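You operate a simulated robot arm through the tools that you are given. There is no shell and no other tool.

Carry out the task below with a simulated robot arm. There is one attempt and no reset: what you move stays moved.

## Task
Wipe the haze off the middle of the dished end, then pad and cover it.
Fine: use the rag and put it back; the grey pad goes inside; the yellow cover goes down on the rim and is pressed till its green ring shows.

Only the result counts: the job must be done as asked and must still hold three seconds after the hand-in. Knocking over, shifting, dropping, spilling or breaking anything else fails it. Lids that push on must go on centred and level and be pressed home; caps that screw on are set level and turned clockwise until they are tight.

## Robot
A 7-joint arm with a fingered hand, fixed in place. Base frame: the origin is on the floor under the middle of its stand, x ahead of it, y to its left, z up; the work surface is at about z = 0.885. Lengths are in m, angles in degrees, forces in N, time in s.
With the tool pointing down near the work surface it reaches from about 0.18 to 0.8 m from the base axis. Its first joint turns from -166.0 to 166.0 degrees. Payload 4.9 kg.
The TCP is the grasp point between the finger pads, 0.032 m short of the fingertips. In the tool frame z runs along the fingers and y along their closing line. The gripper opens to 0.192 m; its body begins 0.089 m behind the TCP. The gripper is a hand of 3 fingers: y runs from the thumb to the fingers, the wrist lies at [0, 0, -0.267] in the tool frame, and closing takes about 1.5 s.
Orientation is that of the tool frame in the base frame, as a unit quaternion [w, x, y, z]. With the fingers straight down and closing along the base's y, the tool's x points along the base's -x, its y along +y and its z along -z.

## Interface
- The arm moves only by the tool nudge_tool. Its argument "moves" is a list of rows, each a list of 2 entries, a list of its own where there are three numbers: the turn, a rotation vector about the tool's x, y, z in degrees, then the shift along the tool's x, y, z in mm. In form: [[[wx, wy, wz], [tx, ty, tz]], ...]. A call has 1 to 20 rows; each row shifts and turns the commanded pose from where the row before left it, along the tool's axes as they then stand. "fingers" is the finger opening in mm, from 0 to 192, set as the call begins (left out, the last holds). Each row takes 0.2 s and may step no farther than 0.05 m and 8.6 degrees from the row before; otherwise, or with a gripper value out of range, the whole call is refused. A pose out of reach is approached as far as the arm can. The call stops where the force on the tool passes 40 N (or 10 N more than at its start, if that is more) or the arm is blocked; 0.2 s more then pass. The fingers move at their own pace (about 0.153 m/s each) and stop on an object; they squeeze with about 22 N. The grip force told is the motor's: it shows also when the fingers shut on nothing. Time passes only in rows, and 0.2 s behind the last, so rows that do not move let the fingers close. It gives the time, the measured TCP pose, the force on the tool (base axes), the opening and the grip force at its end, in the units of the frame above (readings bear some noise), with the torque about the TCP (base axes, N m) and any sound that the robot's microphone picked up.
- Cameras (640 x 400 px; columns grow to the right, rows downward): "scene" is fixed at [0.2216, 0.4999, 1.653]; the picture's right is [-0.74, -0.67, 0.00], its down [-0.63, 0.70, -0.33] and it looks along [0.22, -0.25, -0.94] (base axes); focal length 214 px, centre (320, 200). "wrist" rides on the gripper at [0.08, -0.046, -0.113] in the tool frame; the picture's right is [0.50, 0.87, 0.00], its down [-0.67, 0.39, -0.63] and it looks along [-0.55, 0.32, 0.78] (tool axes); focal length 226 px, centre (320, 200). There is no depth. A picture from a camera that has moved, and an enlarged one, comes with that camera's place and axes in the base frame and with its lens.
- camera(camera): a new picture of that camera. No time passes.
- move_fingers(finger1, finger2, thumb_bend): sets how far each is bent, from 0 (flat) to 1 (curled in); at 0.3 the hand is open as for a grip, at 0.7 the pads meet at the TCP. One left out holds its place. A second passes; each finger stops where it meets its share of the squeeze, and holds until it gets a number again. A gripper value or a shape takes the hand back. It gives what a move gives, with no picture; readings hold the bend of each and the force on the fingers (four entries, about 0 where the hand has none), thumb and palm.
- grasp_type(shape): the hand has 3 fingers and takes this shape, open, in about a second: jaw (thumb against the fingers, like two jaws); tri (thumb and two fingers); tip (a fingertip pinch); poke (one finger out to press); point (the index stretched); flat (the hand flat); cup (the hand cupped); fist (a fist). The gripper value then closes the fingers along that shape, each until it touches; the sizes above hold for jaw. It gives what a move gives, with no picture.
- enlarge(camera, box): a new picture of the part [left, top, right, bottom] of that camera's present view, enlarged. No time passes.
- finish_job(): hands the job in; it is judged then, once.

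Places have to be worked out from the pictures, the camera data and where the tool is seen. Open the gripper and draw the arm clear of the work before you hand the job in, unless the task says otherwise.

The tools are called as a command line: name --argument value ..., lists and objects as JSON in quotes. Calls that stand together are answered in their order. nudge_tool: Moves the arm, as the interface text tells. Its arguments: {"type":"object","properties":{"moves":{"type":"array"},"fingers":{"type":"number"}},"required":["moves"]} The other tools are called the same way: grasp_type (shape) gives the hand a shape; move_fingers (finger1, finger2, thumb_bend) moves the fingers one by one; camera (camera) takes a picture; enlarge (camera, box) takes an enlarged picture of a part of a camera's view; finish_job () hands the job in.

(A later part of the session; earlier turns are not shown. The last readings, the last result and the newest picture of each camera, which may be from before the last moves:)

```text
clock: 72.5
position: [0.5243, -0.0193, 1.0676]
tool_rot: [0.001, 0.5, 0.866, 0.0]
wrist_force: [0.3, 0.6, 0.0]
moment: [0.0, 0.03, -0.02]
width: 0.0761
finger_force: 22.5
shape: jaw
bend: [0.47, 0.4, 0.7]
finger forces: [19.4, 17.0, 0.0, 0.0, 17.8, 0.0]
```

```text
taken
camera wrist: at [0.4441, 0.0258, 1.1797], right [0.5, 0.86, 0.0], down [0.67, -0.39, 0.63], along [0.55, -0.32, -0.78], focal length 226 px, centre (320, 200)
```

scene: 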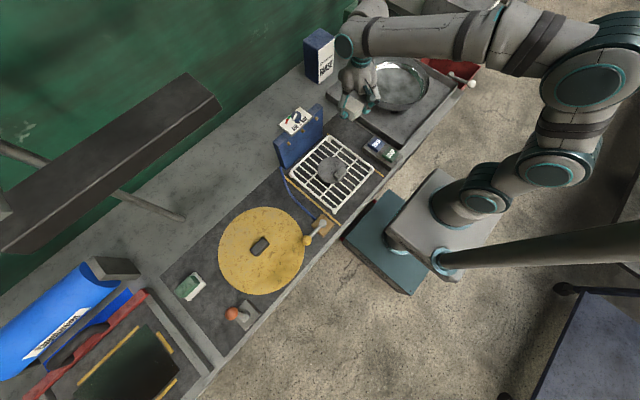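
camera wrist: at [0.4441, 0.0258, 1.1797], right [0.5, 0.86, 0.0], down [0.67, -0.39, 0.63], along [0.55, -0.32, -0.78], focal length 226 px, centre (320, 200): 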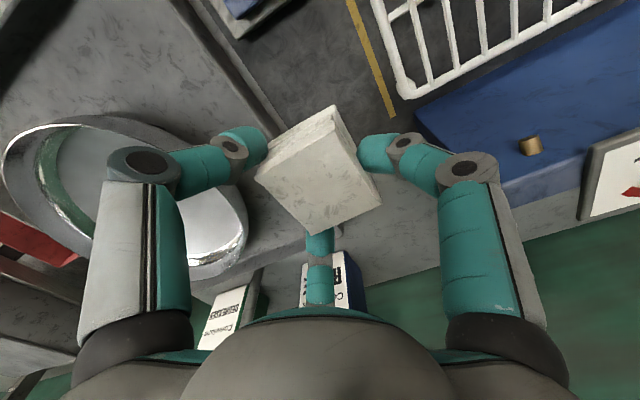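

The rag is gripped securely (a little higher than before). I'll carry it to the dish centre (0.513, -0.298) and lower to just above the floor.

nudge_tool --moves '[[[0, 0, 0], [-33.7, -21.3, 0]], [[0, 0, 0], [-33.7, -21.3, 0]], [[0, 0, 0], [-33.7, -21.3, 0]], [[0, 0, 0], [-33.7, -21.3, 0]], [[0, 0, 0], [-33.7, -21.3, 0]], [[0, 0, 0], [-33.7, -21.3, 0]], [[0, 0, 0], [-33.7, -21.3, 0]], [[0, 0, 0], [0, 0, 0]], [[0, 0, 0], [0, 0, 40]], [[0, 0, 0], [0, 0, 40]], [[0, 0, 0], [0, 0, 30]], [[0, 0, 0], [0, 0, 7]], [[0, 0, 0], [0, 0, 0]]]'

nudge_tool --moves '[[[0, 0, 0], [0, 0, 3]], [[0, 0, 0], [0, 0, 3]], [[0, 0, 0], [0, 0, 0]]]'

camera --camera "wrist"

```text
clock: 75.3
position: [0.5109, -0.2975, 0.9526]
tool_rot: [0.0, 0.501, 0.865, 0.0]
wrist_force: [-0.1, 1.1, -0.9]
moment: [0.0, -0.05, -0.03]
width: 0.0758
finger_force: 22.1
shape: jaw
bend: [0.79, 0.4, 0.7]
finger forces: [19.3, 17.1, 0.0, 0.0, 17.7, 0.0]
```

```text
clock: 76.1
position: [0.5106, -0.3004, 0.9464]
tool_rot: [0.0, 0.5, 0.866, 0.0]
wrist_force: [-0.2, -0.2, -0.5]
moment: [0.0, 0.03, -0.01]
width: 0.076
finger_force: 22.5
shape: jaw
bend: [0.79, 0.4, 0.7]
finger forces: [19.3, 17.1, 0.0, 0.0, 17.8, 0.0]
```

```text
taken
camera wrist: at [0.4313, -0.2536, 1.0583], right [0.5, 0.86, 0.0], down [0.67, -0.39, 0.63], along [0.55, -0.32, -0.78], focal length 226 px, centre (320, 200)
```

wrist: 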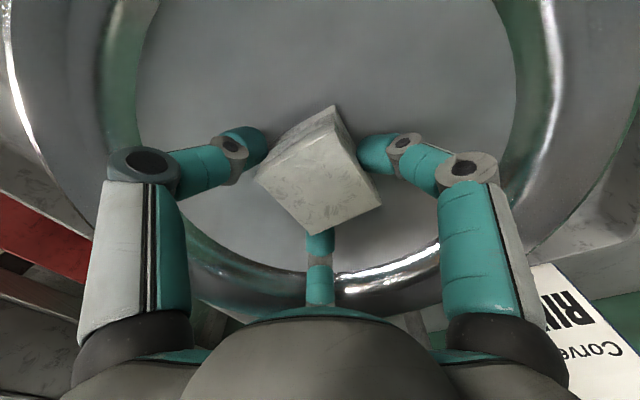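

Well centred over the floor. Lowering in small steps to a light touch.

nudge_tool --moves '[[[0, 0, 0], [0, 0, 2]], [[0, 0, 0], [0, 0, 0]]]'

nudge_tool --moves '[[[0, 0, 0], [0, 0, 2]], [[0, 0, 0], [0, 0, 0]]]'

nudge_tool --moves '[[[0, 0, 0], [0, 0, 1.5]], [[0, 0, 0], [0, 0, 0]]]'

```text
clock: 76.7
position: [0.5113, -0.2992, 0.9436]
tool_rot: [0.0, 0.501, 0.866, -0.001]
wrist_force: [0.0, 0.1, -0.3]
moment: [-0.01, 0.02, -0.03]
width: 0.0761
finger_force: 21.7
shape: jaw
bend: [0.79, 0.4, 0.7]
finger forces: [19.3, 17.1, 0.0, 0.0, 17.9, 0.0]
```

```text
clock: 77.3
position: [0.5117, -0.3, 0.9432]
tool_rot: [0.001, 0.5, 0.866, 0.0]
wrist_force: [-1.4, 0.6, 3.1]
moment: [-0.05, 0.15, -0.04]
width: 0.0761
finger_force: 22.1
shape: jaw
bend: [0.47, 0.4, 0.7]
finger forces: [19.8, 17.4, 0.1, 0.0, 19.1, 0.0]
```

```text
clock: 77.9
position: [0.512, -0.2999, 0.9414]
tool_rot: [0.001, 0.501, 0.866, 0.0]
wrist_force: [-4.8, 3.4, 17.1]
moment: [-0.07, 0.34, -0.16]
width: 0.0765
finger_force: 22.1
shape: jaw
bend: [0.47, 0.4, 0.7]
finger forces: [22.4, 18.2, 0.0, 0.1, 23.0, 0.0]
```

That gives 17 N, so I'll ease up about 1.2 mm and make out-and-back strokes along the three directions where the fingers have most room.

nudge_tool --moves '[[[0, 0, 0], [0, 0, -1.2]], [[0, 0, 0], [0, 8, 0]], [[0, 0, 0], [0, 8, 0]], [[0, 0, 0], [0, 8, 0]], [[0, 0, 0], [0, 4, 0]]]'

nudge_tool --moves '[[[0, 0, 0], [0, -8, 0]], [[0, 0, 0], [0, -8, 0]], [[0, 0, 0], [0, -8, 0]], [[0, 0, 0], [0, -4, 0]]]'

enlarge --camera "scene" --box '[320, 40, 480, 140]'

```text
clock: 79.1
position: [0.5349, -0.2862, 0.9417]
tool_rot: [0.0, 0.501, 0.865, -0.001]
wrist_force: [-9.7, -3.1, 13.2]
moment: [-0.14, 0.22, -0.02]
width: 0.0783
finger_force: 21.7
shape: jaw
bend: [0.8, 0.4, 0.7]
finger forces: [20.3, 16.6, 0.0, 0.0, 23.6, 0.0]
```

```text
clock: 80.1
position: [0.5124, -0.2976, 0.9408]
tool_rot: [0.0, 0.502, 0.865, 0.0]
wrist_force: [6.9, 4.8, 4.7]
moment: [0.03, -0.06, 0.02]
width: 0.0757
finger_force: 21.8
shape: jaw
bend: [0.79, 0.4, 0.7]
finger forces: [23.2, 21.8, 0.0, 0.0, 17.7, 0.1]
```

```text
4.00 times, centred on (400, 90) of scene
camera zoom: at [0.2216, 0.4999, 1.653], right [-0.74, -0.67, 0.0], down [-0.63, 0.7, -0.33], along [0.22, -0.25, -0.94], focal length 858 px, centre (0, 640)
```

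zoom: 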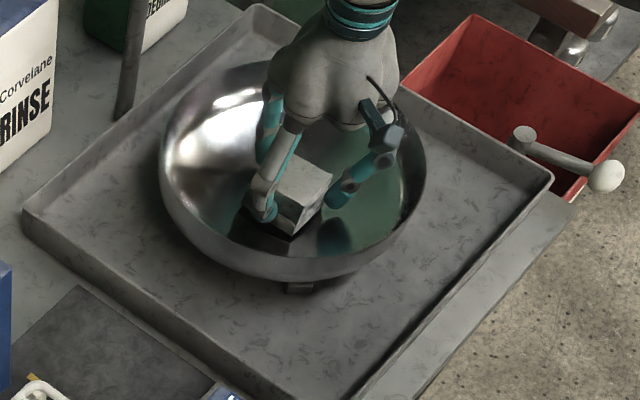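

Now the floor is a true mirror reflecting the fingers — that last stroke removed the remaining film, so the extra wipe was worth it. The dish crept about 5 px (≈5 mm) along the stroke, so I'll drag it back with the rag a little in the opposite direction.

nudge_tool --moves '[[[0, 0, 0], [0, -4, 0]], [[0, 0, 0], [0, -4, 0]], [[0, 0, 0], [0, 0, 0]]]'

enlarge --camera "scene" --box '[320, 40, 480, 140]'

```text
clock: 80.9
position: [0.5045, -0.3028, 0.9412]
tool_rot: [0.0, 0.501, 0.866, 0.001]
wrist_force: [6.9, 2.6, 6.4]
moment: [0.05, -0.16, 0.02]
width: 0.0754
finger_force: 22.4
shape: jaw
bend: [0.79, 0.4, 0.7]
finger forces: [23.2, 22.0, 0.0, 0.1, 17.3, 0.0]
```

```text
4.00 times, centred on (400, 90) of scene
camera zoom: at [0.2216, 0.4999, 1.653], right [-0.74, -0.67, 0.0], down [-0.63, 0.7, -0.33], along [0.22, -0.25, -0.94], focal length 858 px, centre (0, 640)
```

zoom: 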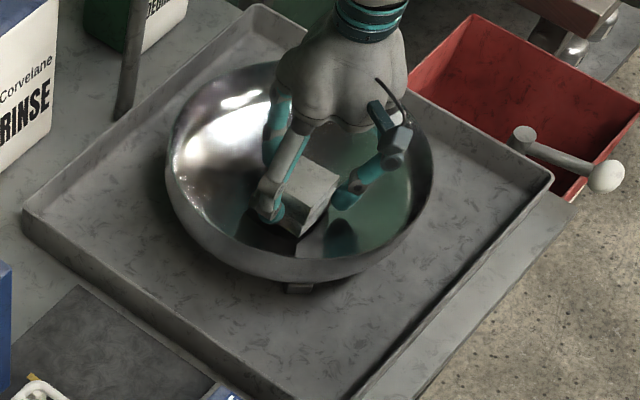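

The dish follows the rag; it's now within 3 px of its original place. One more 3 mm drag, then I'll lift the rag straight out.

nudge_tool --moves '[[[0, 0, 0], [0, -3, 0]], [[0, 0, 0], [0, 0, 0]]]'

nudge_tool --moves '[[[0, 0, 0], [0, 0, -2]], [[0, 0, 0], [0, 0, -5]], [[0, 0, 0], [0, 0, -20]], [[0, 0, 0], [0, 0, -40]], [[0, 0, 0], [0, 0, -40]], [[0, 0, 0], [0, 0, -20]], [[0, 0, 0], [0, 0, 0]]]'

enlarge --camera "scene" --box '[320, 40, 480, 140]'

camera --camera "wrist"

```text
clock: 81.5
position: [0.5023, -0.3038, 0.94]
tool_rot: [0.0, 0.5, 0.866, 0.001]
wrist_force: [6.7, 4.1, 9.4]
moment: [0.02, -0.18, 0.02]
width: 0.0757
finger_force: 21.4
shape: jaw
bend: [0.79, 0.4, 0.7]
finger forces: [23.4, 22.3, 0.0, 0.0, 16.9, 0.0]
```

```text
clock: 83.1
position: [0.5022, -0.304, 1.0687]
tool_rot: [0.001, 0.501, 0.865, 0.0]
wrist_force: [-0.1, -1.1, -0.6]
moment: [0.03, 0.0, 0.0]
width: 0.0757
finger_force: 21.6
shape: jaw
bend: [0.79, 0.4, 0.7]
finger forces: [19.2, 18.4, 0.0, 0.0, 19.8, 0.0]
```

```text
4.00 times, centred on (400, 90) of scene
camera zoom: at [0.2216, 0.4999, 1.653], right [-0.74, -0.67, 0.0], down [-0.63, 0.7, -0.33], along [0.22, -0.25, -0.94], focal length 858 px, centre (0, 640)
```

zoom: 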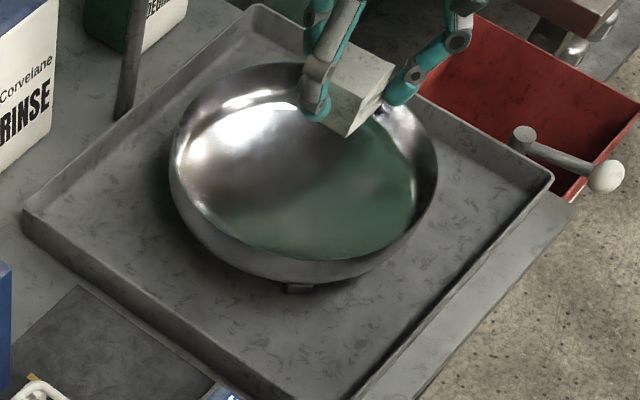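

```text
taken
camera wrist: at [0.4217, -0.2589, 1.1807], right [0.5, 0.86, 0.0], down [0.67, -0.39, 0.63], along [0.55, -0.32, -0.78], focal length 226 px, centre (320, 200)
```

wrist: 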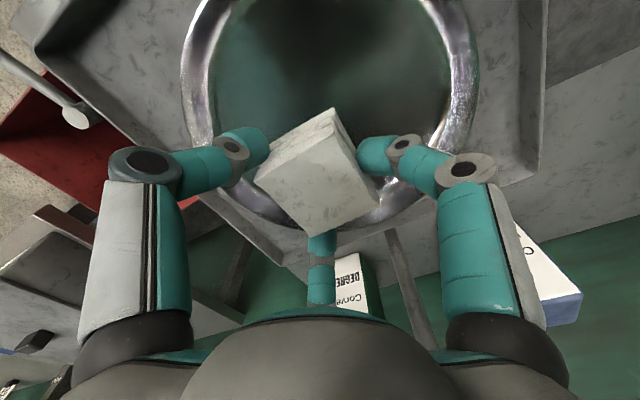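

The dish is clean, mirror-bright and back at its original position. I'll return the rag to its original spot.

nudge_tool --moves '[[[0, 0, 0], [34.6, 23.96, 0]], [[0, 0, 0], [34.6, 23.96, 0]], [[0, 0, 0], [34.6, 23.96, 0]], [[0, 0, 0], [34.6, 23.96, 0]], [[0, 0, 0], [34.6, 23.96, 0]], [[0, 0, 0], [34.6, 23.96, 0]], [[0, 0, 0], [34.6, 23.96, 0]], [[0, 0, 0], [0, 0, 0]], [[0, 0, 0], [0, 0, 40]], [[0, 0, 0], [0, 0, 40]], [[0, 0, 0], [0, 0, 30]], [[0, 0, 0], [0, 0, 18]], [[0, 0, 0], [0, 0, 0]]]'

camera --camera "wrist"

```text
clock: 85.9
position: [0.5268, -0.0091, 0.9401]
tool_rot: [0.001, 0.501, 0.866, 0.0]
wrist_force: [1.3, 0.1, -0.2]
moment: [0.01, 0.0, 0.0]
width: 0.0754
finger_force: 22.1
shape: jaw
bend: [0.8, 0.4, 0.7]
finger forces: [18.9, 18.0, 0.1, 0.0, 19.2, 0.0]
```

```text
taken
camera wrist: at [0.4482, 0.0365, 1.0518], right [0.5, 0.86, 0.0], down [0.67, -0.39, 0.63], along [0.55, -0.32, -0.78], focal length 226 px, centre (320, 200)
```

wrist: 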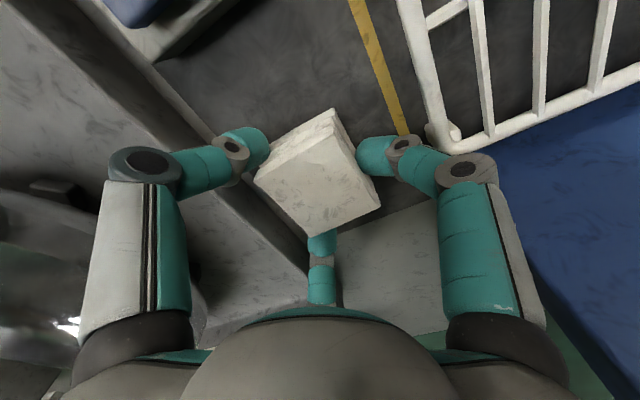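

I'm above the original rag position. Lowering to the mat in small steps.

nudge_tool --moves '[[[0, 0, 0], [0, 0, 4]], [[0, 0, 0], [0, 0, 3]], [[0, 0, 0], [0, 0, 0]]]'

nudge_tool --moves '[[[0, 0, 0], [0, 0, 2]], [[0, 0, 0], [0, 0, 0]]]'

nudge_tool --moves '[[[0, 0, 0], [0, 0, 2]], [[0, 0, 0], [0, 0, 0]]]'

```text
clock: 86.7
position: [0.5268, -0.0103, 0.9344]
tool_rot: [-0.001, 0.501, 0.865, 0.0]
wrist_force: [0.0, 0.6, 0.0]
moment: [-0.03, 0.0, -0.02]
width: 0.0755
finger_force: 22.8
shape: jaw
bend: [0.8, 0.4, 0.7]
finger forces: [18.9, 18.0, 0.1, 0.0, 19.2, 0.0]
```

```text
clock: 87.3
position: [0.5257, -0.0103, 0.9325]
tool_rot: [0.0, 0.501, 0.866, 0.001]
wrist_force: [0.3, -0.4, -0.8]
moment: [0.01, 0.03, 0.02]
width: 0.0755
finger_force: 21.4
shape: jaw
bend: [0.8, 0.4, 0.7]
finger forces: [18.9, 18.0, 0.0, 0.0, 19.3, 0.0]
```

```text
clock: 87.9
position: [0.5268, -0.0115, 0.9304]
tool_rot: [0.0, 0.501, 0.865, 0.0]
wrist_force: [0.6, -0.6, -0.7]
moment: [0.02, -0.01, -0.04]
width: 0.0753
finger_force: 22.0
shape: jaw
bend: [0.8, 0.4, 0.7]
finger forces: [19.0, 18.1, 0.1, 0.1, 19.3, 0.1]
```

nudge_tool --moves '[[[0, 0, 0], [0, 0, 1.5]], [[0, 0, 0], [0, 0, 0]]]'

nudge_tool --moves '[[[0, 0, 0], [0, 0, 1]], [[0, 0, 0], [0, 0, 0]]]'

```text
clock: 88.5
position: [0.5263, -0.0118, 0.93]
tool_rot: [0.0, 0.501, 0.866, 0.0]
wrist_force: [-0.2, 1.1, -0.4]
moment: [0.0, 0.03, 0.0]
width: 0.0754
finger_force: 21.4
shape: jaw
bend: [0.8, 0.4, 0.7]
finger forces: [18.9, 18.0, 0.0, 0.1, 19.3, 0.1]
```

```text
clock: 89.1
position: [0.5269, -0.0116, 0.9287]
tool_rot: [0.0, 0.5, 0.866, 0.0]
wrist_force: [0.0, 0.4, -1.0]
moment: [0.0, -0.01, 0.01]
width: 0.0753
finger_force: 21.7
shape: jaw
bend: [0.8, 0.4, 0.7]
finger forces: [18.9, 18.1, 0.1, 0.1, 19.3, 0.0]
```

I'm at the pick height with no load yet; one more millimetre and then I release to 90 mm.

nudge_tool --moves '[[[0, 0, 0], [0, 0, 1]], [[0, 0, 0], [0, 0, 0]]]'

nudge_tool --moves '[[[0, 0, 0], [0, 0, 0]], [[0, 0, 0], [0, 0, 0]], [[0, 0, 0], [0, 0, 0]], [[0, 0, 0], [0, 0, 0]]]' --fingers 92

nudge_tool --moves '[[[0, 0, 0], [0, 0, -4]], [[0, 0, 0], [0, 0, -8]], [[0, 0, 0], [0, 0, -20]], [[0, 0, 0], [0, 0, -40]], [[0, 0, 0], [0, 0, -45]], [[0, 0, 0], [0, 0, 0]]]'

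camera --camera "wrist"

enlarge --camera "scene" --box '[260, 90, 420, 190]'

```text
clock: 89.7
position: [0.5273, -0.0115, 0.9263]
tool_rot: [0.001, 0.5, 0.866, 0.002]
wrist_force: [-0.4, 0.5, 3.1]
moment: [-0.11, 0.09, -0.03]
width: 0.0754
finger_force: 21.8
shape: jaw
bend: [0.79, 0.4, 0.7]
finger forces: [19.0, 18.0, 0.0, 0.1, 19.9, 0.0]
```

```text
clock: 90.7
position: [0.5276, -0.0106, 0.927]
tool_rot: [0.0, 0.501, 0.865, 0.001]
wrist_force: [-0.9, -0.6, -0.6]
moment: [0.02, -0.04, -0.02]
width: 0.0912
finger_force: 0.0
shape: jaw
bend: [0.38, 0.38, 0.7]
finger forces: [0.1, 0.0, 0.1, 0.0, 0.1, 0.1]
```

```text
clock: 92.1
position: [0.524, -0.0102, 1.0437]
tool_rot: [0.0, 0.501, 0.866, 0.0]
wrist_force: [0.3, -0.1, 0.0]
moment: [0.02, 0.0, -0.01]
width: 0.0917
finger_force: 0.1
shape: jaw
bend: [0.38, 0.38, 0.7]
finger forces: [0.0, 0.1, 0.0, 0.0, 0.1, 0.0]
```

```text
taken
camera wrist: at [0.444, 0.0362, 1.1558], right [0.5, 0.86, 0.0], down [0.67, -0.39, 0.63], along [0.55, -0.32, -0.78], focal length 226 px, centre (320, 200)
```

wrist: 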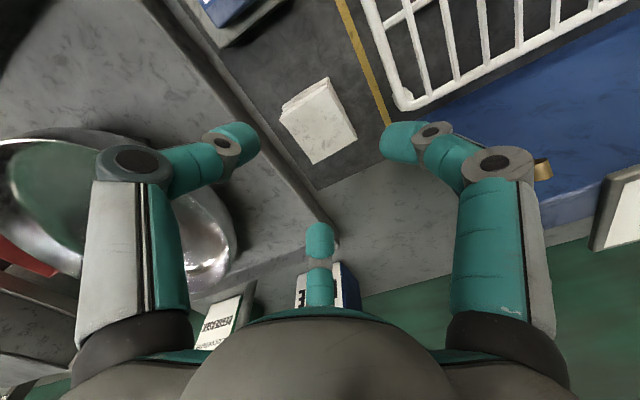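

```text
4.00 times, centred on (340, 140) of scene
camera zoom: at [0.2216, 0.4999, 1.653], right [-0.74, -0.67, 0.0], down [-0.63, 0.7, -0.33], along [0.22, -0.25, -0.94], focal length 858 px, centre (240, 440)
```

zoom: 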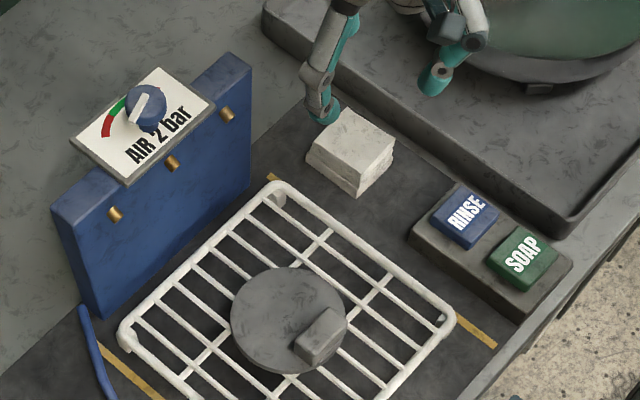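

The rag is back in its original place. Next the pad: I'll rise, move over it at z ≈ 1.14 and turn the tool so the fingers can grip the tab across its thin side, then look.

nudge_tool --moves '[[[0, 0, 0], [0, 0, -48]], [[0, 0, 0], [0, 0, -48]], [[0, 0, 0], [39.2, -1.2, 0]], [[0, 0, 0], [39.2, -1.2, 0]], [[0, 0, 0], [39.2, -1.2, 0]], [[0, 0, 0], [39.2, -1.2, 0]], [[0, 0, 0], [39.2, -1.2, 0]], [[0, 0, 0], [39.2, -1.2, 0]], [[0, 0, -7.5], [0, 0, 0]], [[0, 0, -7.5], [0, 0, 0]], [[0, 0, -7.5], [0, 0, 0]], [[0, 0, -7.5], [0, 0, 0]], [[0, 0, 0], [0, 0, 0]]]' --fingers 100

camera --camera "wrist"

enlarge --camera "wrist" --box '[220, 0, 440, 140]'

```text
clock: 94.9
position: [0.4041, 0.1891, 1.1381]
tool_rot: [0.0, 0.259, 0.966, 0.0]
wrist_force: [-0.5, 0.5, 0.4]
moment: [0.01, -0.01, -0.01]
width: 0.0997
finger_force: 0.0
shape: jaw
bend: [0.36, 0.36, 0.7]
finger forces: [0.0, 0.1, 0.0, 0.1, 0.0, 0.1]
```

```text
taken
camera wrist: at [0.3119, 0.1884, 1.2505], right [0.0, 1.0, 0.0], down [0.78, 0.0, 0.63], along [0.63, 0.0, -0.78], focal length 226 px, centre (320, 200)
```

wrist: 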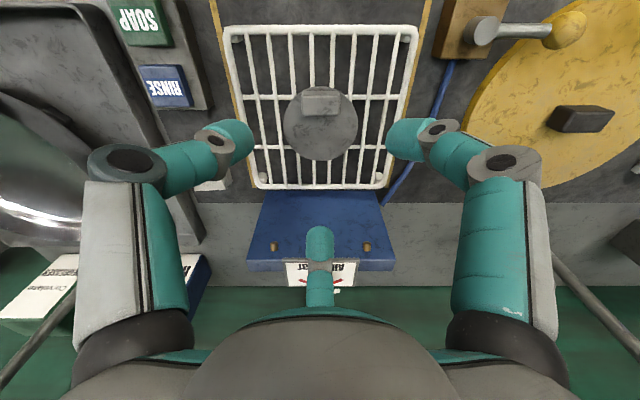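

```text
2.86 times, centred on (330, 70) of wrist
camera zoom: at [0.3119, 0.1884, 1.2505], right [0.0, 1.0, 0.0], down [0.78, 0.0, 0.63], along [0.63, 0.0, -0.78], focal length 646 px, centre (291, 571)
```

zoom: 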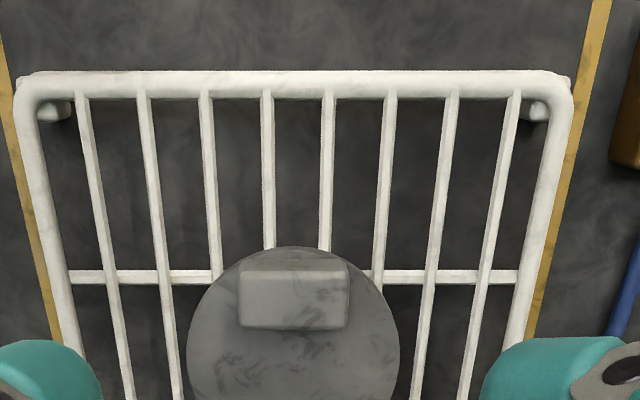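

The pad's tab is clear now: a block about 27 mm (x) by 50 mm (y) near the disc's −x edge, centred about (0.40, 0.19). The −60° yaw pattern suits it (two fingers on its long sides, one on its end); I'll zoom in from the scene camera to get its height.

enlarge --camera "scene" --box '[308, 150, 356, 186]'

enlarge --camera "wrist" --box '[270, 70, 370, 170]'

```text
11.11 times, centred on (332, 168) of scene
camera zoom: at [0.2216, 0.4999, 1.653], right [-0.74, -0.67, 0.0], down [-0.63, 0.7, -0.33], along [0.22, -0.25, -0.94], focal length 2383 px, centre (187, 556)
```

zoom: 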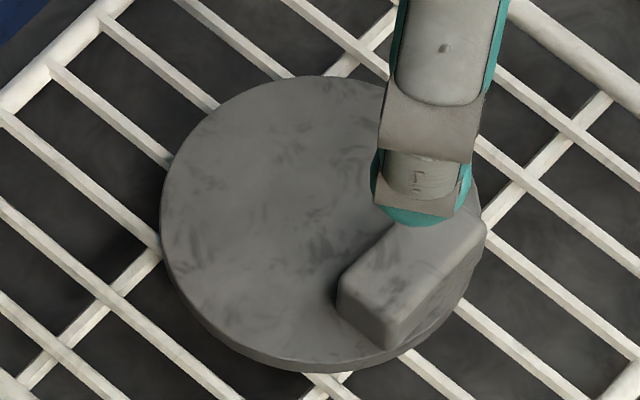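

```text
4.00 times, centred on (320, 120) of wrist
camera zoom: at [0.3119, 0.1884, 1.2505], right [0.0, 1.0, 0.0], down [0.78, 0.0, 0.63], along [0.63, 0.0, -0.78], focal length 904 px, centre (320, 520)
```

zoom: 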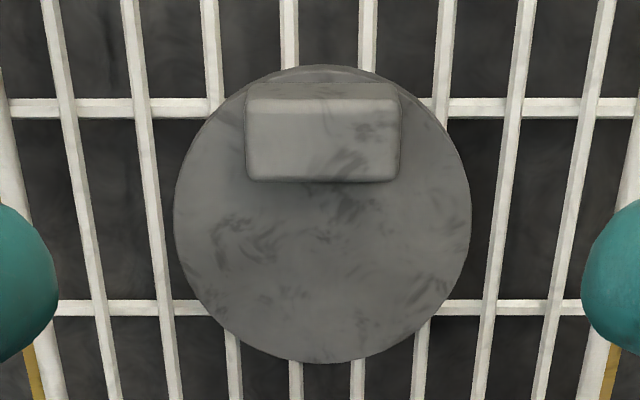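

The tab top is about z 0.943 and the disc top about 0.92, so gripping with TCP at z ≈ 0.958 keeps the tips just above the disc. I'll turn back to −60° yaw and descend to z ≈ 1.0 for a check.

nudge_tool --moves '[[[0, 0, 7.5], [0, 0, 0]], [[0, 0, 7.5], [0, 0, 0]], [[0, 0, 7.5], [0, 0, 0]], [[0, 0, 7.5], [0, 0, 0]], [[0, 0, 0], [1.6, -2.1, 40]], [[0, 0, 0], [0, 0, 40]], [[0, 0, 0], [0, 0, 40]], [[0, 0, 0], [0, 0, 15]], [[0, 0, 0], [0, 0, 0]]]' --fingers 80

camera --camera "wrist"

enlarge --camera "scene" --box '[292, 132, 372, 192]'

```text
clock: 96.9
position: [0.3992, 0.1889, 1.0027]
tool_rot: [-0.001, 0.501, 0.865, 0.0]
wrist_force: [0.1, 0.4, 1.1]
moment: [0.03, 0.02, 0.0]
width: 0.0807
finger_force: 0.1
shape: jaw
bend: [0.41, 0.41, 0.7]
finger forces: [0.1, 0.1, 0.0, 0.1, 0.1, 0.1]
```

```text
taken
camera wrist: at [0.3201, 0.2345, 1.1146], right [0.5, 0.86, 0.0], down [0.67, -0.39, 0.63], along [0.55, -0.32, -0.78], focal length 226 px, centre (320, 200)
```

wrist: 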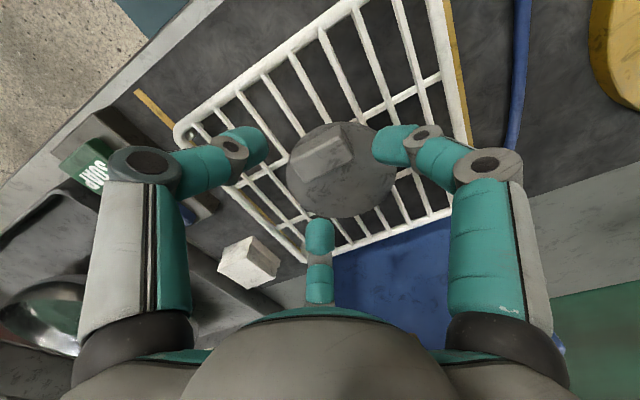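

```text
6.67 times, centred on (332, 162) of scene
camera zoom: at [0.2216, 0.4999, 1.653], right [-0.74, -0.67, 0.0], down [-0.63, 0.7, -0.33], along [0.22, -0.25, -0.94], focal length 1430 px, centre (240, 453)
```

zoom: 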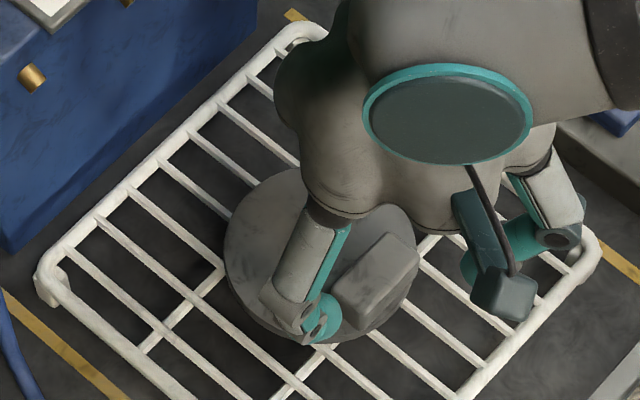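

The tab lies between the fingers. I'll lower to about z 0.960 and check for contact.

nudge_tool --moves '[[[0, 0, 0], [0, 0, 20]], [[0, 0, 0], [0, 0, 14]], [[0, 0, 0], [0, 0, 8]], [[0, 0, 0], [0, 0, 0]]]'

camera --camera "wrist"

enlarge --camera "wrist" --box '[220, 90, 420, 270]'

```text
clock: 97.9
position: [0.4002, 0.19, 0.9613]
tool_rot: [0.0, 0.5, 0.866, 0.001]
wrist_force: [0.4, -0.4, -0.1]
moment: [0.05, -0.01, -0.01]
width: 0.0802
finger_force: 0.2
shape: jaw
bend: [0.41, 0.41, 0.7]
finger forces: [0.0, 0.1, 0.0, 0.1, 0.0, 0.1]
```

```text
taken
camera wrist: at [0.3208, 0.2349, 1.0738], right [0.5, 0.86, 0.0], down [0.67, -0.39, 0.63], along [0.55, -0.32, -0.78], focal length 226 px, centre (320, 200)
```

wrist: 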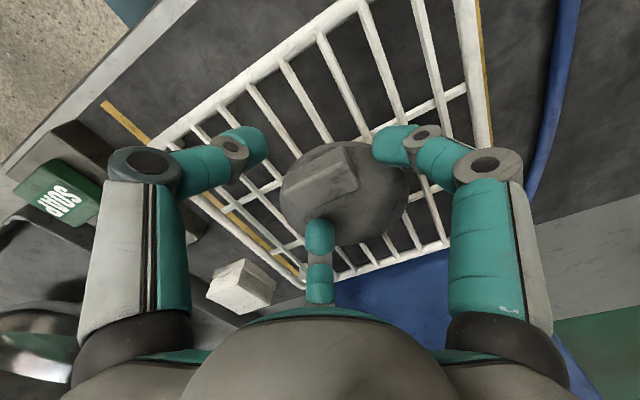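

```text
2.22 times, centred on (320, 180) of wrist
camera zoom: at [0.3208, 0.2349, 1.0738], right [0.5, 0.86, 0.0], down [0.67, -0.39, 0.63], along [0.55, -0.32, -0.78], focal length 502 px, centre (320, 244)
```

zoom: 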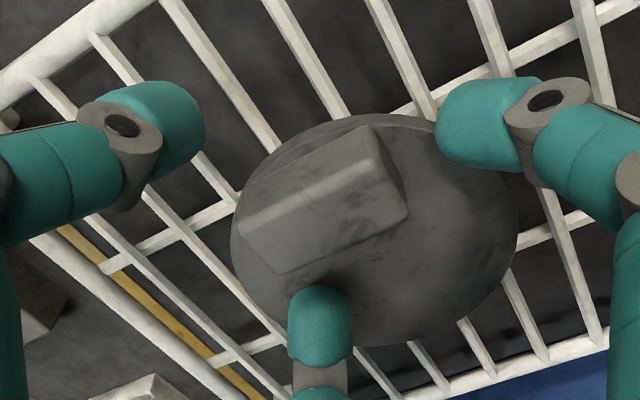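

Well aligned over the tab, no contact. I'll lower 2 mm more and close on the tab.

nudge_tool --moves '[[[0, 0, 0], [0, 0, 2]], [[0, 0, 0], [0, 0, 0]]]'

nudge_tool --moves '[[[0, 0, 0], [0, 0, 0]], [[0, 0, 0], [0, 0, 0]], [[0, 0, 0], [0, 0, 0]], [[0, 0, 0], [0, 0, 0]], [[0, 0, 0], [0, 0, 0]], [[0, 0, 0], [0, 0, 0]], [[0, 0, 0], [0, 0, 0]], [[0, 0, 0], [0, 0, 0]]]' --fingers 5

camera --camera "wrist"

enlarge --camera "wrist" --box '[220, 90, 420, 270]'

```text
clock: 98.5
position: [0.4004, 0.1904, 0.961]
tool_rot: [0.0, 0.501, 0.866, 0.0]
wrist_force: [0.2, -0.1, 2.0]
moment: [-0.02, -0.1, -0.01]
width: 0.0807
finger_force: 0.1
shape: jaw
bend: [0.41, 0.4, 0.7]
finger forces: [0.1, 2.1, 0.1, 0.0, 0.0, 0.0]
```

```text
clock: 100.3
position: [0.3999, 0.1904, 0.9599]
tool_rot: [0.0, 0.501, 0.866, 0.0]
wrist_force: [-0.8, -0.7, 3.5]
moment: [-0.16, -0.15, -0.08]
width: 0.0235
finger_force: 22.0
shape: jaw
bend: [0.75, 0.76, 0.7]
finger forces: [16.8, 27.6, 0.1, 0.0, 18.1, 0.0]
```

```text
taken
camera wrist: at [0.3207, 0.2349, 1.0721], right [0.5, 0.86, 0.0], down [0.67, -0.39, 0.63], along [0.55, -0.32, -0.78], focal length 226 px, centre (320, 200)
```

wrist: 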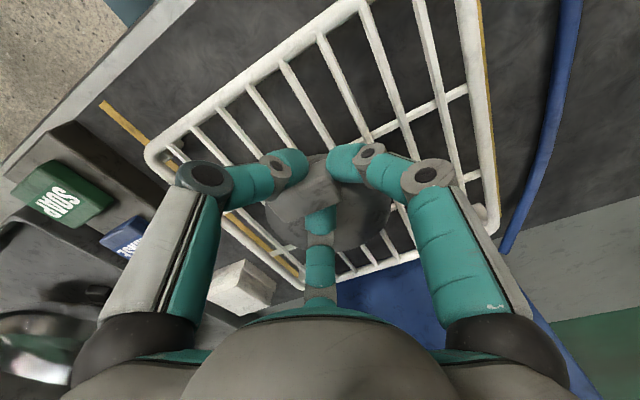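

```text
2.22 times, centred on (320, 180) of wrist
camera zoom: at [0.3207, 0.2349, 1.0721], right [0.5, 0.86, 0.0], down [0.67, -0.39, 0.63], along [0.55, -0.32, -0.78], focal length 502 px, centre (320, 244)
```

zoom: 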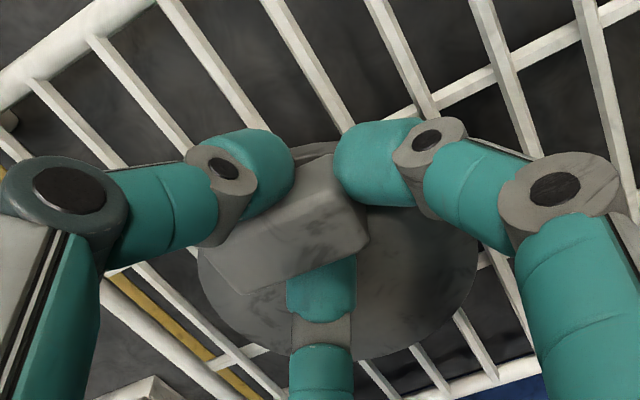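

All three fingers hold the tab (17–28 N). I'll lift gently and verify the pad comes up level.

nudge_tool --moves '[[[0, 0, 0], [0, 0, -3]], [[0, 0, 0], [0, 0, -7]], [[0, 0, 0], [0, 0, -20]], [[0, 0, 0], [0, 0, -30]], [[0, 0, 0], [0, 0, -40]], [[0, 0, 0], [0, 0, 0]]]'

camera --camera "wrist"

enlarge --camera "scene" --box '[270, 110, 398, 190]'

```text
clock: 101.7
position: [0.4007, 0.1897, 1.0598]
tool_rot: [0.0, 0.501, 0.866, 0.0]
wrist_force: [-0.5, 0.3, -1.2]
moment: [0.03, 0.03, -0.01]
width: 0.0236
finger_force: 21.8
shape: jaw
bend: [0.75, 0.76, 0.7]
finger forces: [19.1, 19.8, 0.0, 0.1, 15.7, 0.0]
```

```text
taken
camera wrist: at [0.3215, 0.2346, 1.1721], right [0.5, 0.86, 0.0], down [0.67, -0.39, 0.63], along [0.55, -0.32, -0.78], focal length 226 px, centre (320, 200)
```

wrist: 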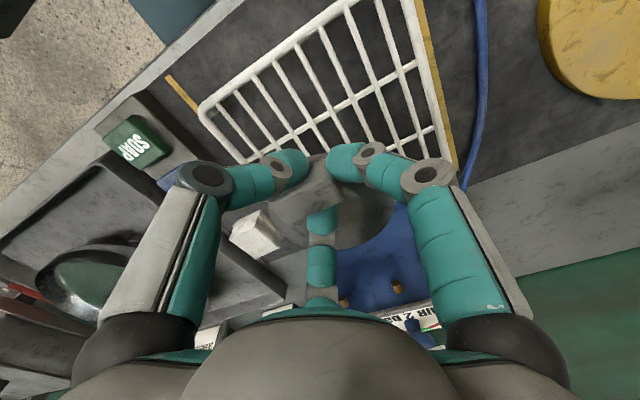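

```text
5.00 times, centred on (334, 150) of scene
camera zoom: at [0.2216, 0.4999, 1.653], right [-0.74, -0.67, 0.0], down [-0.63, 0.7, -0.33], along [0.22, -0.25, -0.94], focal length 1072 px, centre (250, 450)
```

zoom: 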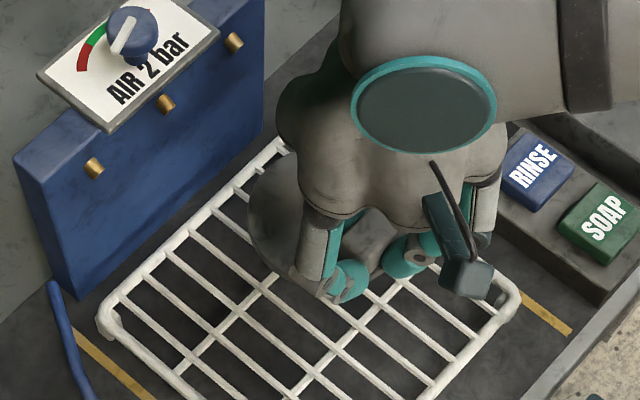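

The pad is up, level, and the rack stayed put. I'll carry it at z ≈ 1.11 to over the dish, aiming the disc's centre (about +35 mm x, −13 mm y from the TCP) at the dish centre.

nudge_tool --moves '[[[0, 0, 0], [0, 0, -45]], [[0, 0, 0], [-37.6, -14.3, 0]], [[0, 0, 0], [-37.6, -14.3, 0]], [[0, 0, 0], [-37.6, -14.3, 0]], [[0, 0, 0], [-37.6, -14.3, 0]], [[0, 0, 0], [-37.6, -14.3, 0]], [[0, 0, 0], [-37.6, -14.3, 0]], [[0, 0, 0], [-37.6, -14.3, 0]], [[0, 0, 0], [-37.6, -14.3, 0]], [[0, 0, 0], [-37.6, -14.3, 0]], [[0, 0, 0], [-37.6, -14.3, 0]], [[0, 0, 0], [-37.6, -14.3, 0]], [[0, 0, 0], [-37.6, -14.3, 0]], [[0, 0, 0], [0, 0, 0]]]'

camera --camera "wrist"

enlarge --camera "scene" --box '[320, 30, 480, 130]'

```text
clock: 104.7
position: [0.4781, -0.2871, 1.1055]
tool_rot: [0.0, 0.501, 0.866, 0.0]
wrist_force: [0.1, -0.4, -1.1]
moment: [0.02, 0.04, -0.03]
width: 0.0233
finger_force: 22.3
shape: jaw
bend: [0.76, 0.76, 0.7]
finger forces: [19.1, 19.2, 0.1, 0.1, 15.2, 0.1]
```

```text
taken
camera wrist: at [0.398, -0.2423, 1.2172], right [0.5, 0.87, 0.0], down [0.67, -0.39, 0.63], along [0.55, -0.32, -0.78], focal length 226 px, centre (320, 200)
```

wrist: 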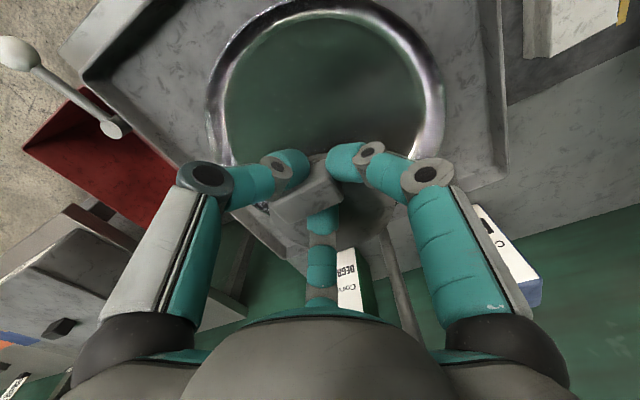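

```text
4.00 times, centred on (400, 80) of scene
camera zoom: at [0.2216, 0.4999, 1.653], right [-0.74, -0.67, 0.0], down [-0.63, 0.7, -0.33], along [0.22, -0.25, -0.94], focal length 858 px, centre (0, 680)
```

zoom: 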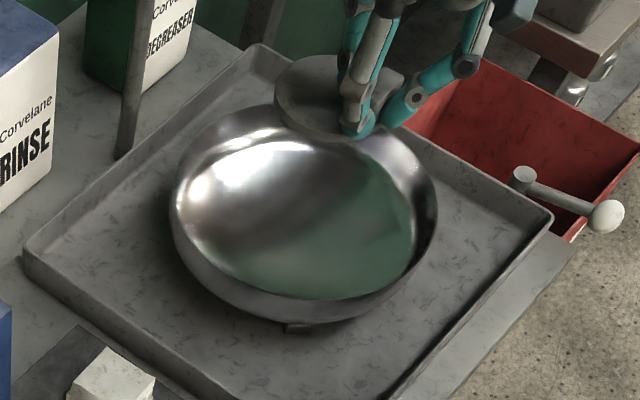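

The disc is over the dish's middle. I'll trim a few millimetres and lower to just above the floor, then creep down.

nudge_tool --moves '[[[0, 0, 0], [4.6, -2, 40]], [[0, 0, 0], [0, 0, 40]], [[0, 0, 0], [0, 0, 35]], [[0, 0, 0], [0, 0, 17]], [[0, 0, 0], [0, 0, 0]]]'

nudge_tool --moves '[[[0, 0, 0], [0, 0, 4]], [[0, 0, 0], [0, 0, 4]], [[0, 0, 0], [0, 0, 0]]]'

camera --camera "wrist"

enlarge --camera "scene" --box '[320, 40, 480, 140]'

```text
clock: 105.9
position: [0.473, -0.2861, 0.9724]
tool_rot: [0.0, 0.501, 0.865, 0.0]
wrist_force: [0.1, 0.3, -1.0]
moment: [0.0, 0.03, 0.03]
width: 0.0233
finger_force: 22.1
shape: jaw
bend: [0.76, 0.76, 0.7]
finger forces: [18.9, 19.2, 0.1, 0.0, 15.3, 0.0]
```

```text
clock: 106.7
position: [0.4737, -0.2831, 0.9661]
tool_rot: [0.0, 0.501, 0.866, 0.001]
wrist_force: [0.2, -0.3, -0.6]
moment: [0.0, 0.03, 0.03]
width: 0.0234
finger_force: 21.9
shape: jaw
bend: [0.76, 0.76, 0.7]
finger forces: [19.0, 19.2, 0.0, 0.0, 15.3, 0.1]
```

```text
taken
camera wrist: at [0.3938, -0.2384, 1.077], right [0.5, 0.86, 0.0], down [0.67, -0.39, 0.63], along [0.55, -0.32, -0.78], focal length 226 px, centre (320, 200)
```

wrist: 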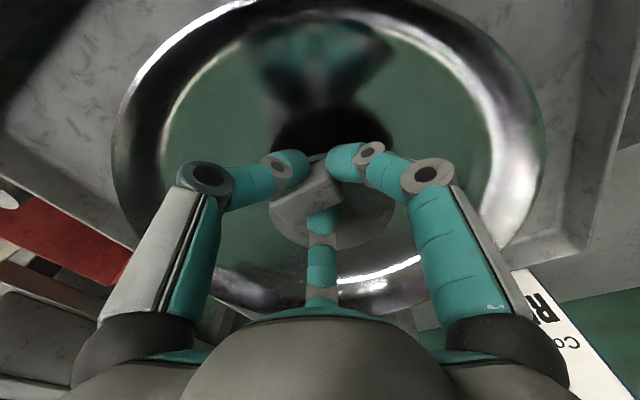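

```text
4.00 times, centred on (400, 90) of scene
camera zoom: at [0.2216, 0.4999, 1.653], right [-0.74, -0.67, 0.0], down [-0.63, 0.7, -0.33], along [0.22, -0.25, -0.94], focal length 858 px, centre (0, 640)
```

zoom: 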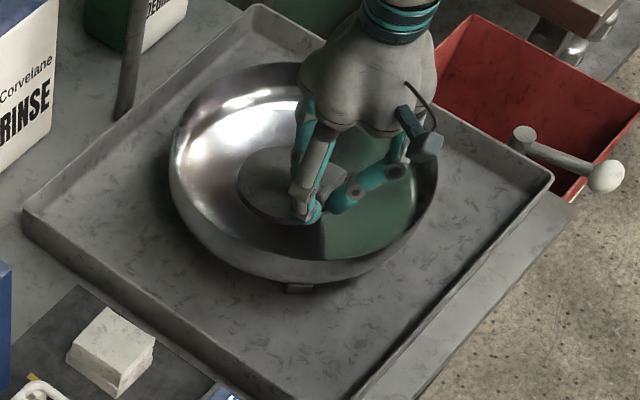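

The pad hovers centred over the bowl. Creeping down to contact.

nudge_tool --moves '[[[0, 0, 0], [0, 0, 3]], [[0, 0, 0], [0, 0, 0]]]'

nudge_tool --moves '[[[0, 0, 0], [0, 0, 3]], [[0, 0, 0], [0, 0, 0]]]'

nudge_tool --moves '[[[0, 0, 0], [0, 0, 3]], [[0, 0, 0], [0, 0, 0]]]'

```text
clock: 107.3
position: [0.4737, -0.283, 0.9625]
tool_rot: [0.0, 0.5, 0.866, 0.0]
wrist_force: [0.1, -0.5, -1.0]
moment: [0.01, 0.03, 0.01]
width: 0.0235
finger_force: 21.6
shape: jaw
bend: [0.76, 0.76, 0.7]
finger forces: [19.0, 19.2, 0.0, 0.0, 15.2, 0.0]
```

```text
clock: 107.9
position: [0.4735, -0.2849, 0.9593]
tool_rot: [0.0, 0.5, 0.866, 0.0]
wrist_force: [0.9, 0.2, -1.2]
moment: [-0.01, 0.03, 0.06]
width: 0.0232
finger_force: 22.2
shape: jaw
bend: [0.76, 0.76, 0.7]
finger forces: [19.0, 19.2, 0.1, 0.0, 15.2, 0.0]
```

```text
clock: 108.5
position: [0.4727, -0.2843, 0.9564]
tool_rot: [0.0, 0.501, 0.866, 0.001]
wrist_force: [-0.1, 0.1, -1.3]
moment: [0.03, 0.06, -0.03]
width: 0.0233
finger_force: 21.9
shape: jaw
bend: [0.76, 0.76, 0.7]
finger forces: [19.1, 19.2, 0.0, 0.1, 15.3, 0.0]
```

nudge_tool --moves '[[[0, 0, 0], [0, 0, 2]], [[0, 0, 0], [0, 0, 0]]]'

nudge_tool --moves '[[[0, 0, 0], [0, 0, 2]], [[0, 0, 0], [0, 0, 0]]]'

nudge_tool --moves '[[[0, 0, 0], [0, 0, 2]], [[0, 0, 0], [0, 0, 0]]]'

```text
clock: 109.1
position: [0.4731, -0.2849, 0.9528]
tool_rot: [-0.001, 0.501, 0.866, -0.001]
wrist_force: [-0.3, 0.5, -0.7]
moment: [-0.02, 0.02, 0.03]
width: 0.0234
finger_force: 21.4
shape: jaw
bend: [0.76, 0.76, 0.7]
finger forces: [19.0, 19.3, 0.0, 0.0, 15.2, 0.0]
```

```text
clock: 109.7
position: [0.4731, -0.2841, 0.9532]
tool_rot: [0.0, 0.501, 0.865, 0.001]
wrist_force: [0.1, 0.2, -1.5]
moment: [0.0, 0.02, 0.01]
width: 0.0235
finger_force: 22.2
shape: jaw
bend: [0.76, 0.76, 0.7]
finger forces: [19.0, 19.2, 0.2, 0.1, 15.3, 0.0]
```

```text
clock: 110.3
position: [0.473, -0.2847, 0.95]
tool_rot: [0.001, 0.501, 0.866, 0.0]
wrist_force: [-0.1, 0.1, -0.1]
moment: [0.01, 0.05, 0.0]
width: 0.0234
finger_force: 21.2
shape: jaw
bend: [0.76, 0.76, 0.7]
finger forces: [19.1, 19.2, 0.0, 0.1, 15.3, 0.0]
```

The weight reading is just starting to vanish, so contact is near; I'll go on in 1.5 mm steps.

nudge_tool --moves '[[[0, 0, 0], [0, 0, 1.5]], [[0, 0, 0], [0, 0, 0]]]'

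nudge_tool --moves '[[[0, 0, 0], [0, 0, 1.5]], [[0, 0, 0], [0, 0, 0]]]'

camera --camera "wrist"

enlarge --camera "scene" --box '[350, 50, 440, 120]'

```text
clock: 110.9
position: [0.4733, -0.2831, 0.9479]
tool_rot: [0.0, 0.501, 0.866, 0.0]
wrist_force: [0.1, -0.1, -0.8]
moment: [0.0, 0.03, -0.01]
width: 0.0232
finger_force: 21.9
shape: jaw
bend: [0.76, 0.76, 0.7]
finger forces: [19.1, 19.2, 0.1, 0.0, 15.3, 0.0]
```

```text
clock: 111.5
position: [0.4738, -0.2835, 0.9483]
tool_rot: [0.001, 0.5, 0.866, 0.0]
wrist_force: [-0.1, -0.5, -0.6]
moment: [0.02, 0.01, -0.02]
width: 0.0233
finger_force: 22.4
shape: jaw
bend: [0.76, 0.76, 0.7]
finger forces: [19.0, 19.2, 0.0, 0.1, 15.3, 0.1]
```

```text
taken
camera wrist: at [0.3932, -0.2384, 1.0591], right [0.5, 0.86, 0.0], down [0.67, -0.39, 0.63], along [0.55, -0.32, -0.78], focal length 226 px, centre (320, 200)
```

wrist: 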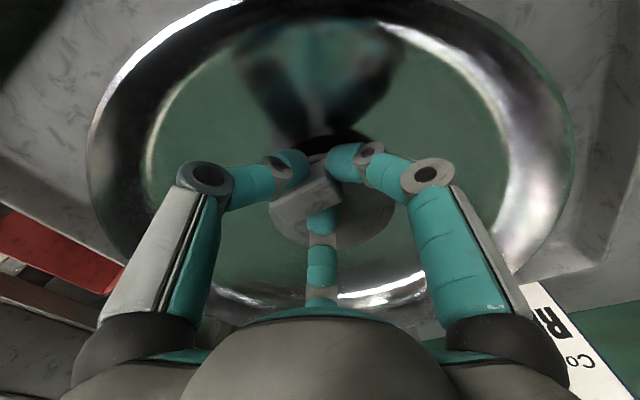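

```text
5.71 times, centred on (395, 85) of scene
camera zoom: at [0.2216, 0.4999, 1.653], right [-0.74, -0.67, 0.0], down [-0.63, 0.7, -0.33], along [0.22, -0.25, -0.94], focal length 1226 px, centre (-109, 857)
```

zoom: 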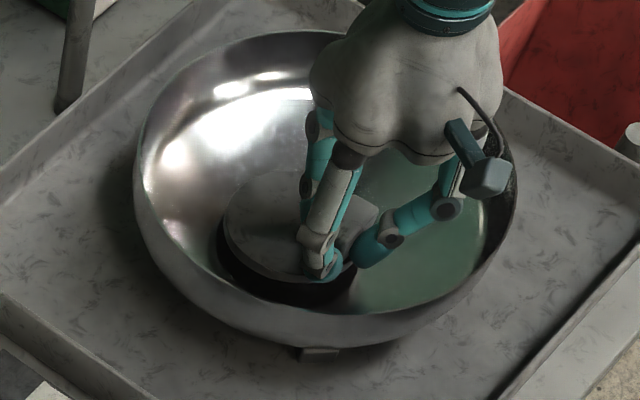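

There's still a gap visible between the pad and its reflection. Continuing down in 2 mm steps.

nudge_tool --moves '[[[0, 0, 0], [0, 0, 2]], [[0, 0, 0], [0, 0, 0]]]'

nudge_tool --moves '[[[0, 0, 0], [0, 0, 2]], [[0, 0, 0], [0, 0, 0]]]'

nudge_tool --moves '[[[0, 0, 0], [0, 0, 2]], [[0, 0, 0], [0, 0, 0]]]'

enlarge --camera "scene" --box '[350, 50, 440, 120]'

```text
clock: 112.1
position: [0.4732, -0.2845, 0.9444]
tool_rot: [0.0, 0.501, 0.865, 0.001]
wrist_force: [0.0, -0.5, -1.1]
moment: [0.01, 0.0, -0.02]
width: 0.0234
finger_force: 22.2
shape: jaw
bend: [0.76, 0.76, 0.7]
finger forces: [19.0, 19.2, 0.1, 0.0, 15.3, 0.1]
```

```text
clock: 112.7
position: [0.473, -0.2828, 0.9433]
tool_rot: [0.0, 0.5, 0.866, -0.001]
wrist_force: [0.2, -0.2, 1.1]
moment: [0.0, -0.09, 0.01]
width: 0.0236
finger_force: 22.5
shape: jaw
bend: [0.76, 0.76, 0.7]
finger forces: [18.8, 21.1, 0.0, 0.0, 16.1, 0.0]
```

```text
clock: 113.3
position: [0.4736, -0.2853, 0.942]
tool_rot: [0.0, 0.5, 0.866, 0.0]
wrist_force: [-2.7, -0.1, 2.4]
moment: [-0.03, -0.22, -0.08]
width: 0.0237
finger_force: 21.7
shape: jaw
bend: [0.76, 0.76, 0.7]
finger forces: [18.3, 26.2, 0.1, 0.0, 18.9, 0.1]
```

```text
5.71 times, centred on (395, 85) of scene
camera zoom: at [0.2216, 0.4999, 1.653], right [-0.74, -0.67, 0.0], down [-0.63, 0.7, -0.33], along [0.22, -0.25, -0.94], focal length 1226 px, centre (-109, 857)
```

zoom: 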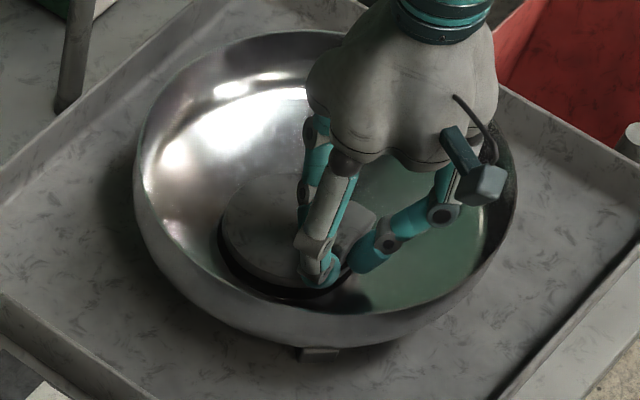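

The pad's +x edge touches first and pushes back slightly, so it sits a touch too far in +x. I'll shift 4 mm toward −x and lower 1.5 mm more.

nudge_tool --moves '[[[0, 0, 0], [1, -1.73, -1]], [[0, 0, 0], [1, -1.73, 0]], [[0, 0, 0], [0, 0, 1]], [[0, 0, 0], [0, 0, 0]]]'

nudge_tool --moves '[[[0, 0, 0], [0, 0, 1.5]], [[0, 0, 0], [0, 0, 0]]]'

```text
clock: 114.3
position: [0.47, -0.2853, 0.9412]
tool_rot: [0.0, 0.501, 0.866, 0.0]
wrist_force: [-0.7, -0.7, 0.0]
moment: [-0.02, -0.06, -0.03]
width: 0.0234
finger_force: 22.8
shape: jaw
bend: [0.76, 0.76, 0.7]
finger forces: [18.7, 22.4, 0.0, 0.0, 16.8, 0.1]
```

```text
clock: 114.9
position: [0.469, -0.2855, 0.9419]
tool_rot: [0.002, 0.501, 0.866, 0.0]
wrist_force: [-2.4, -0.2, 7.0]
moment: [-0.04, -0.21, -0.05]
width: 0.0235
finger_force: 22.0
shape: jaw
bend: [0.76, 0.76, 0.7]
finger forces: [18.9, 27.6, 0.0, 0.1, 18.8, 0.0]
```

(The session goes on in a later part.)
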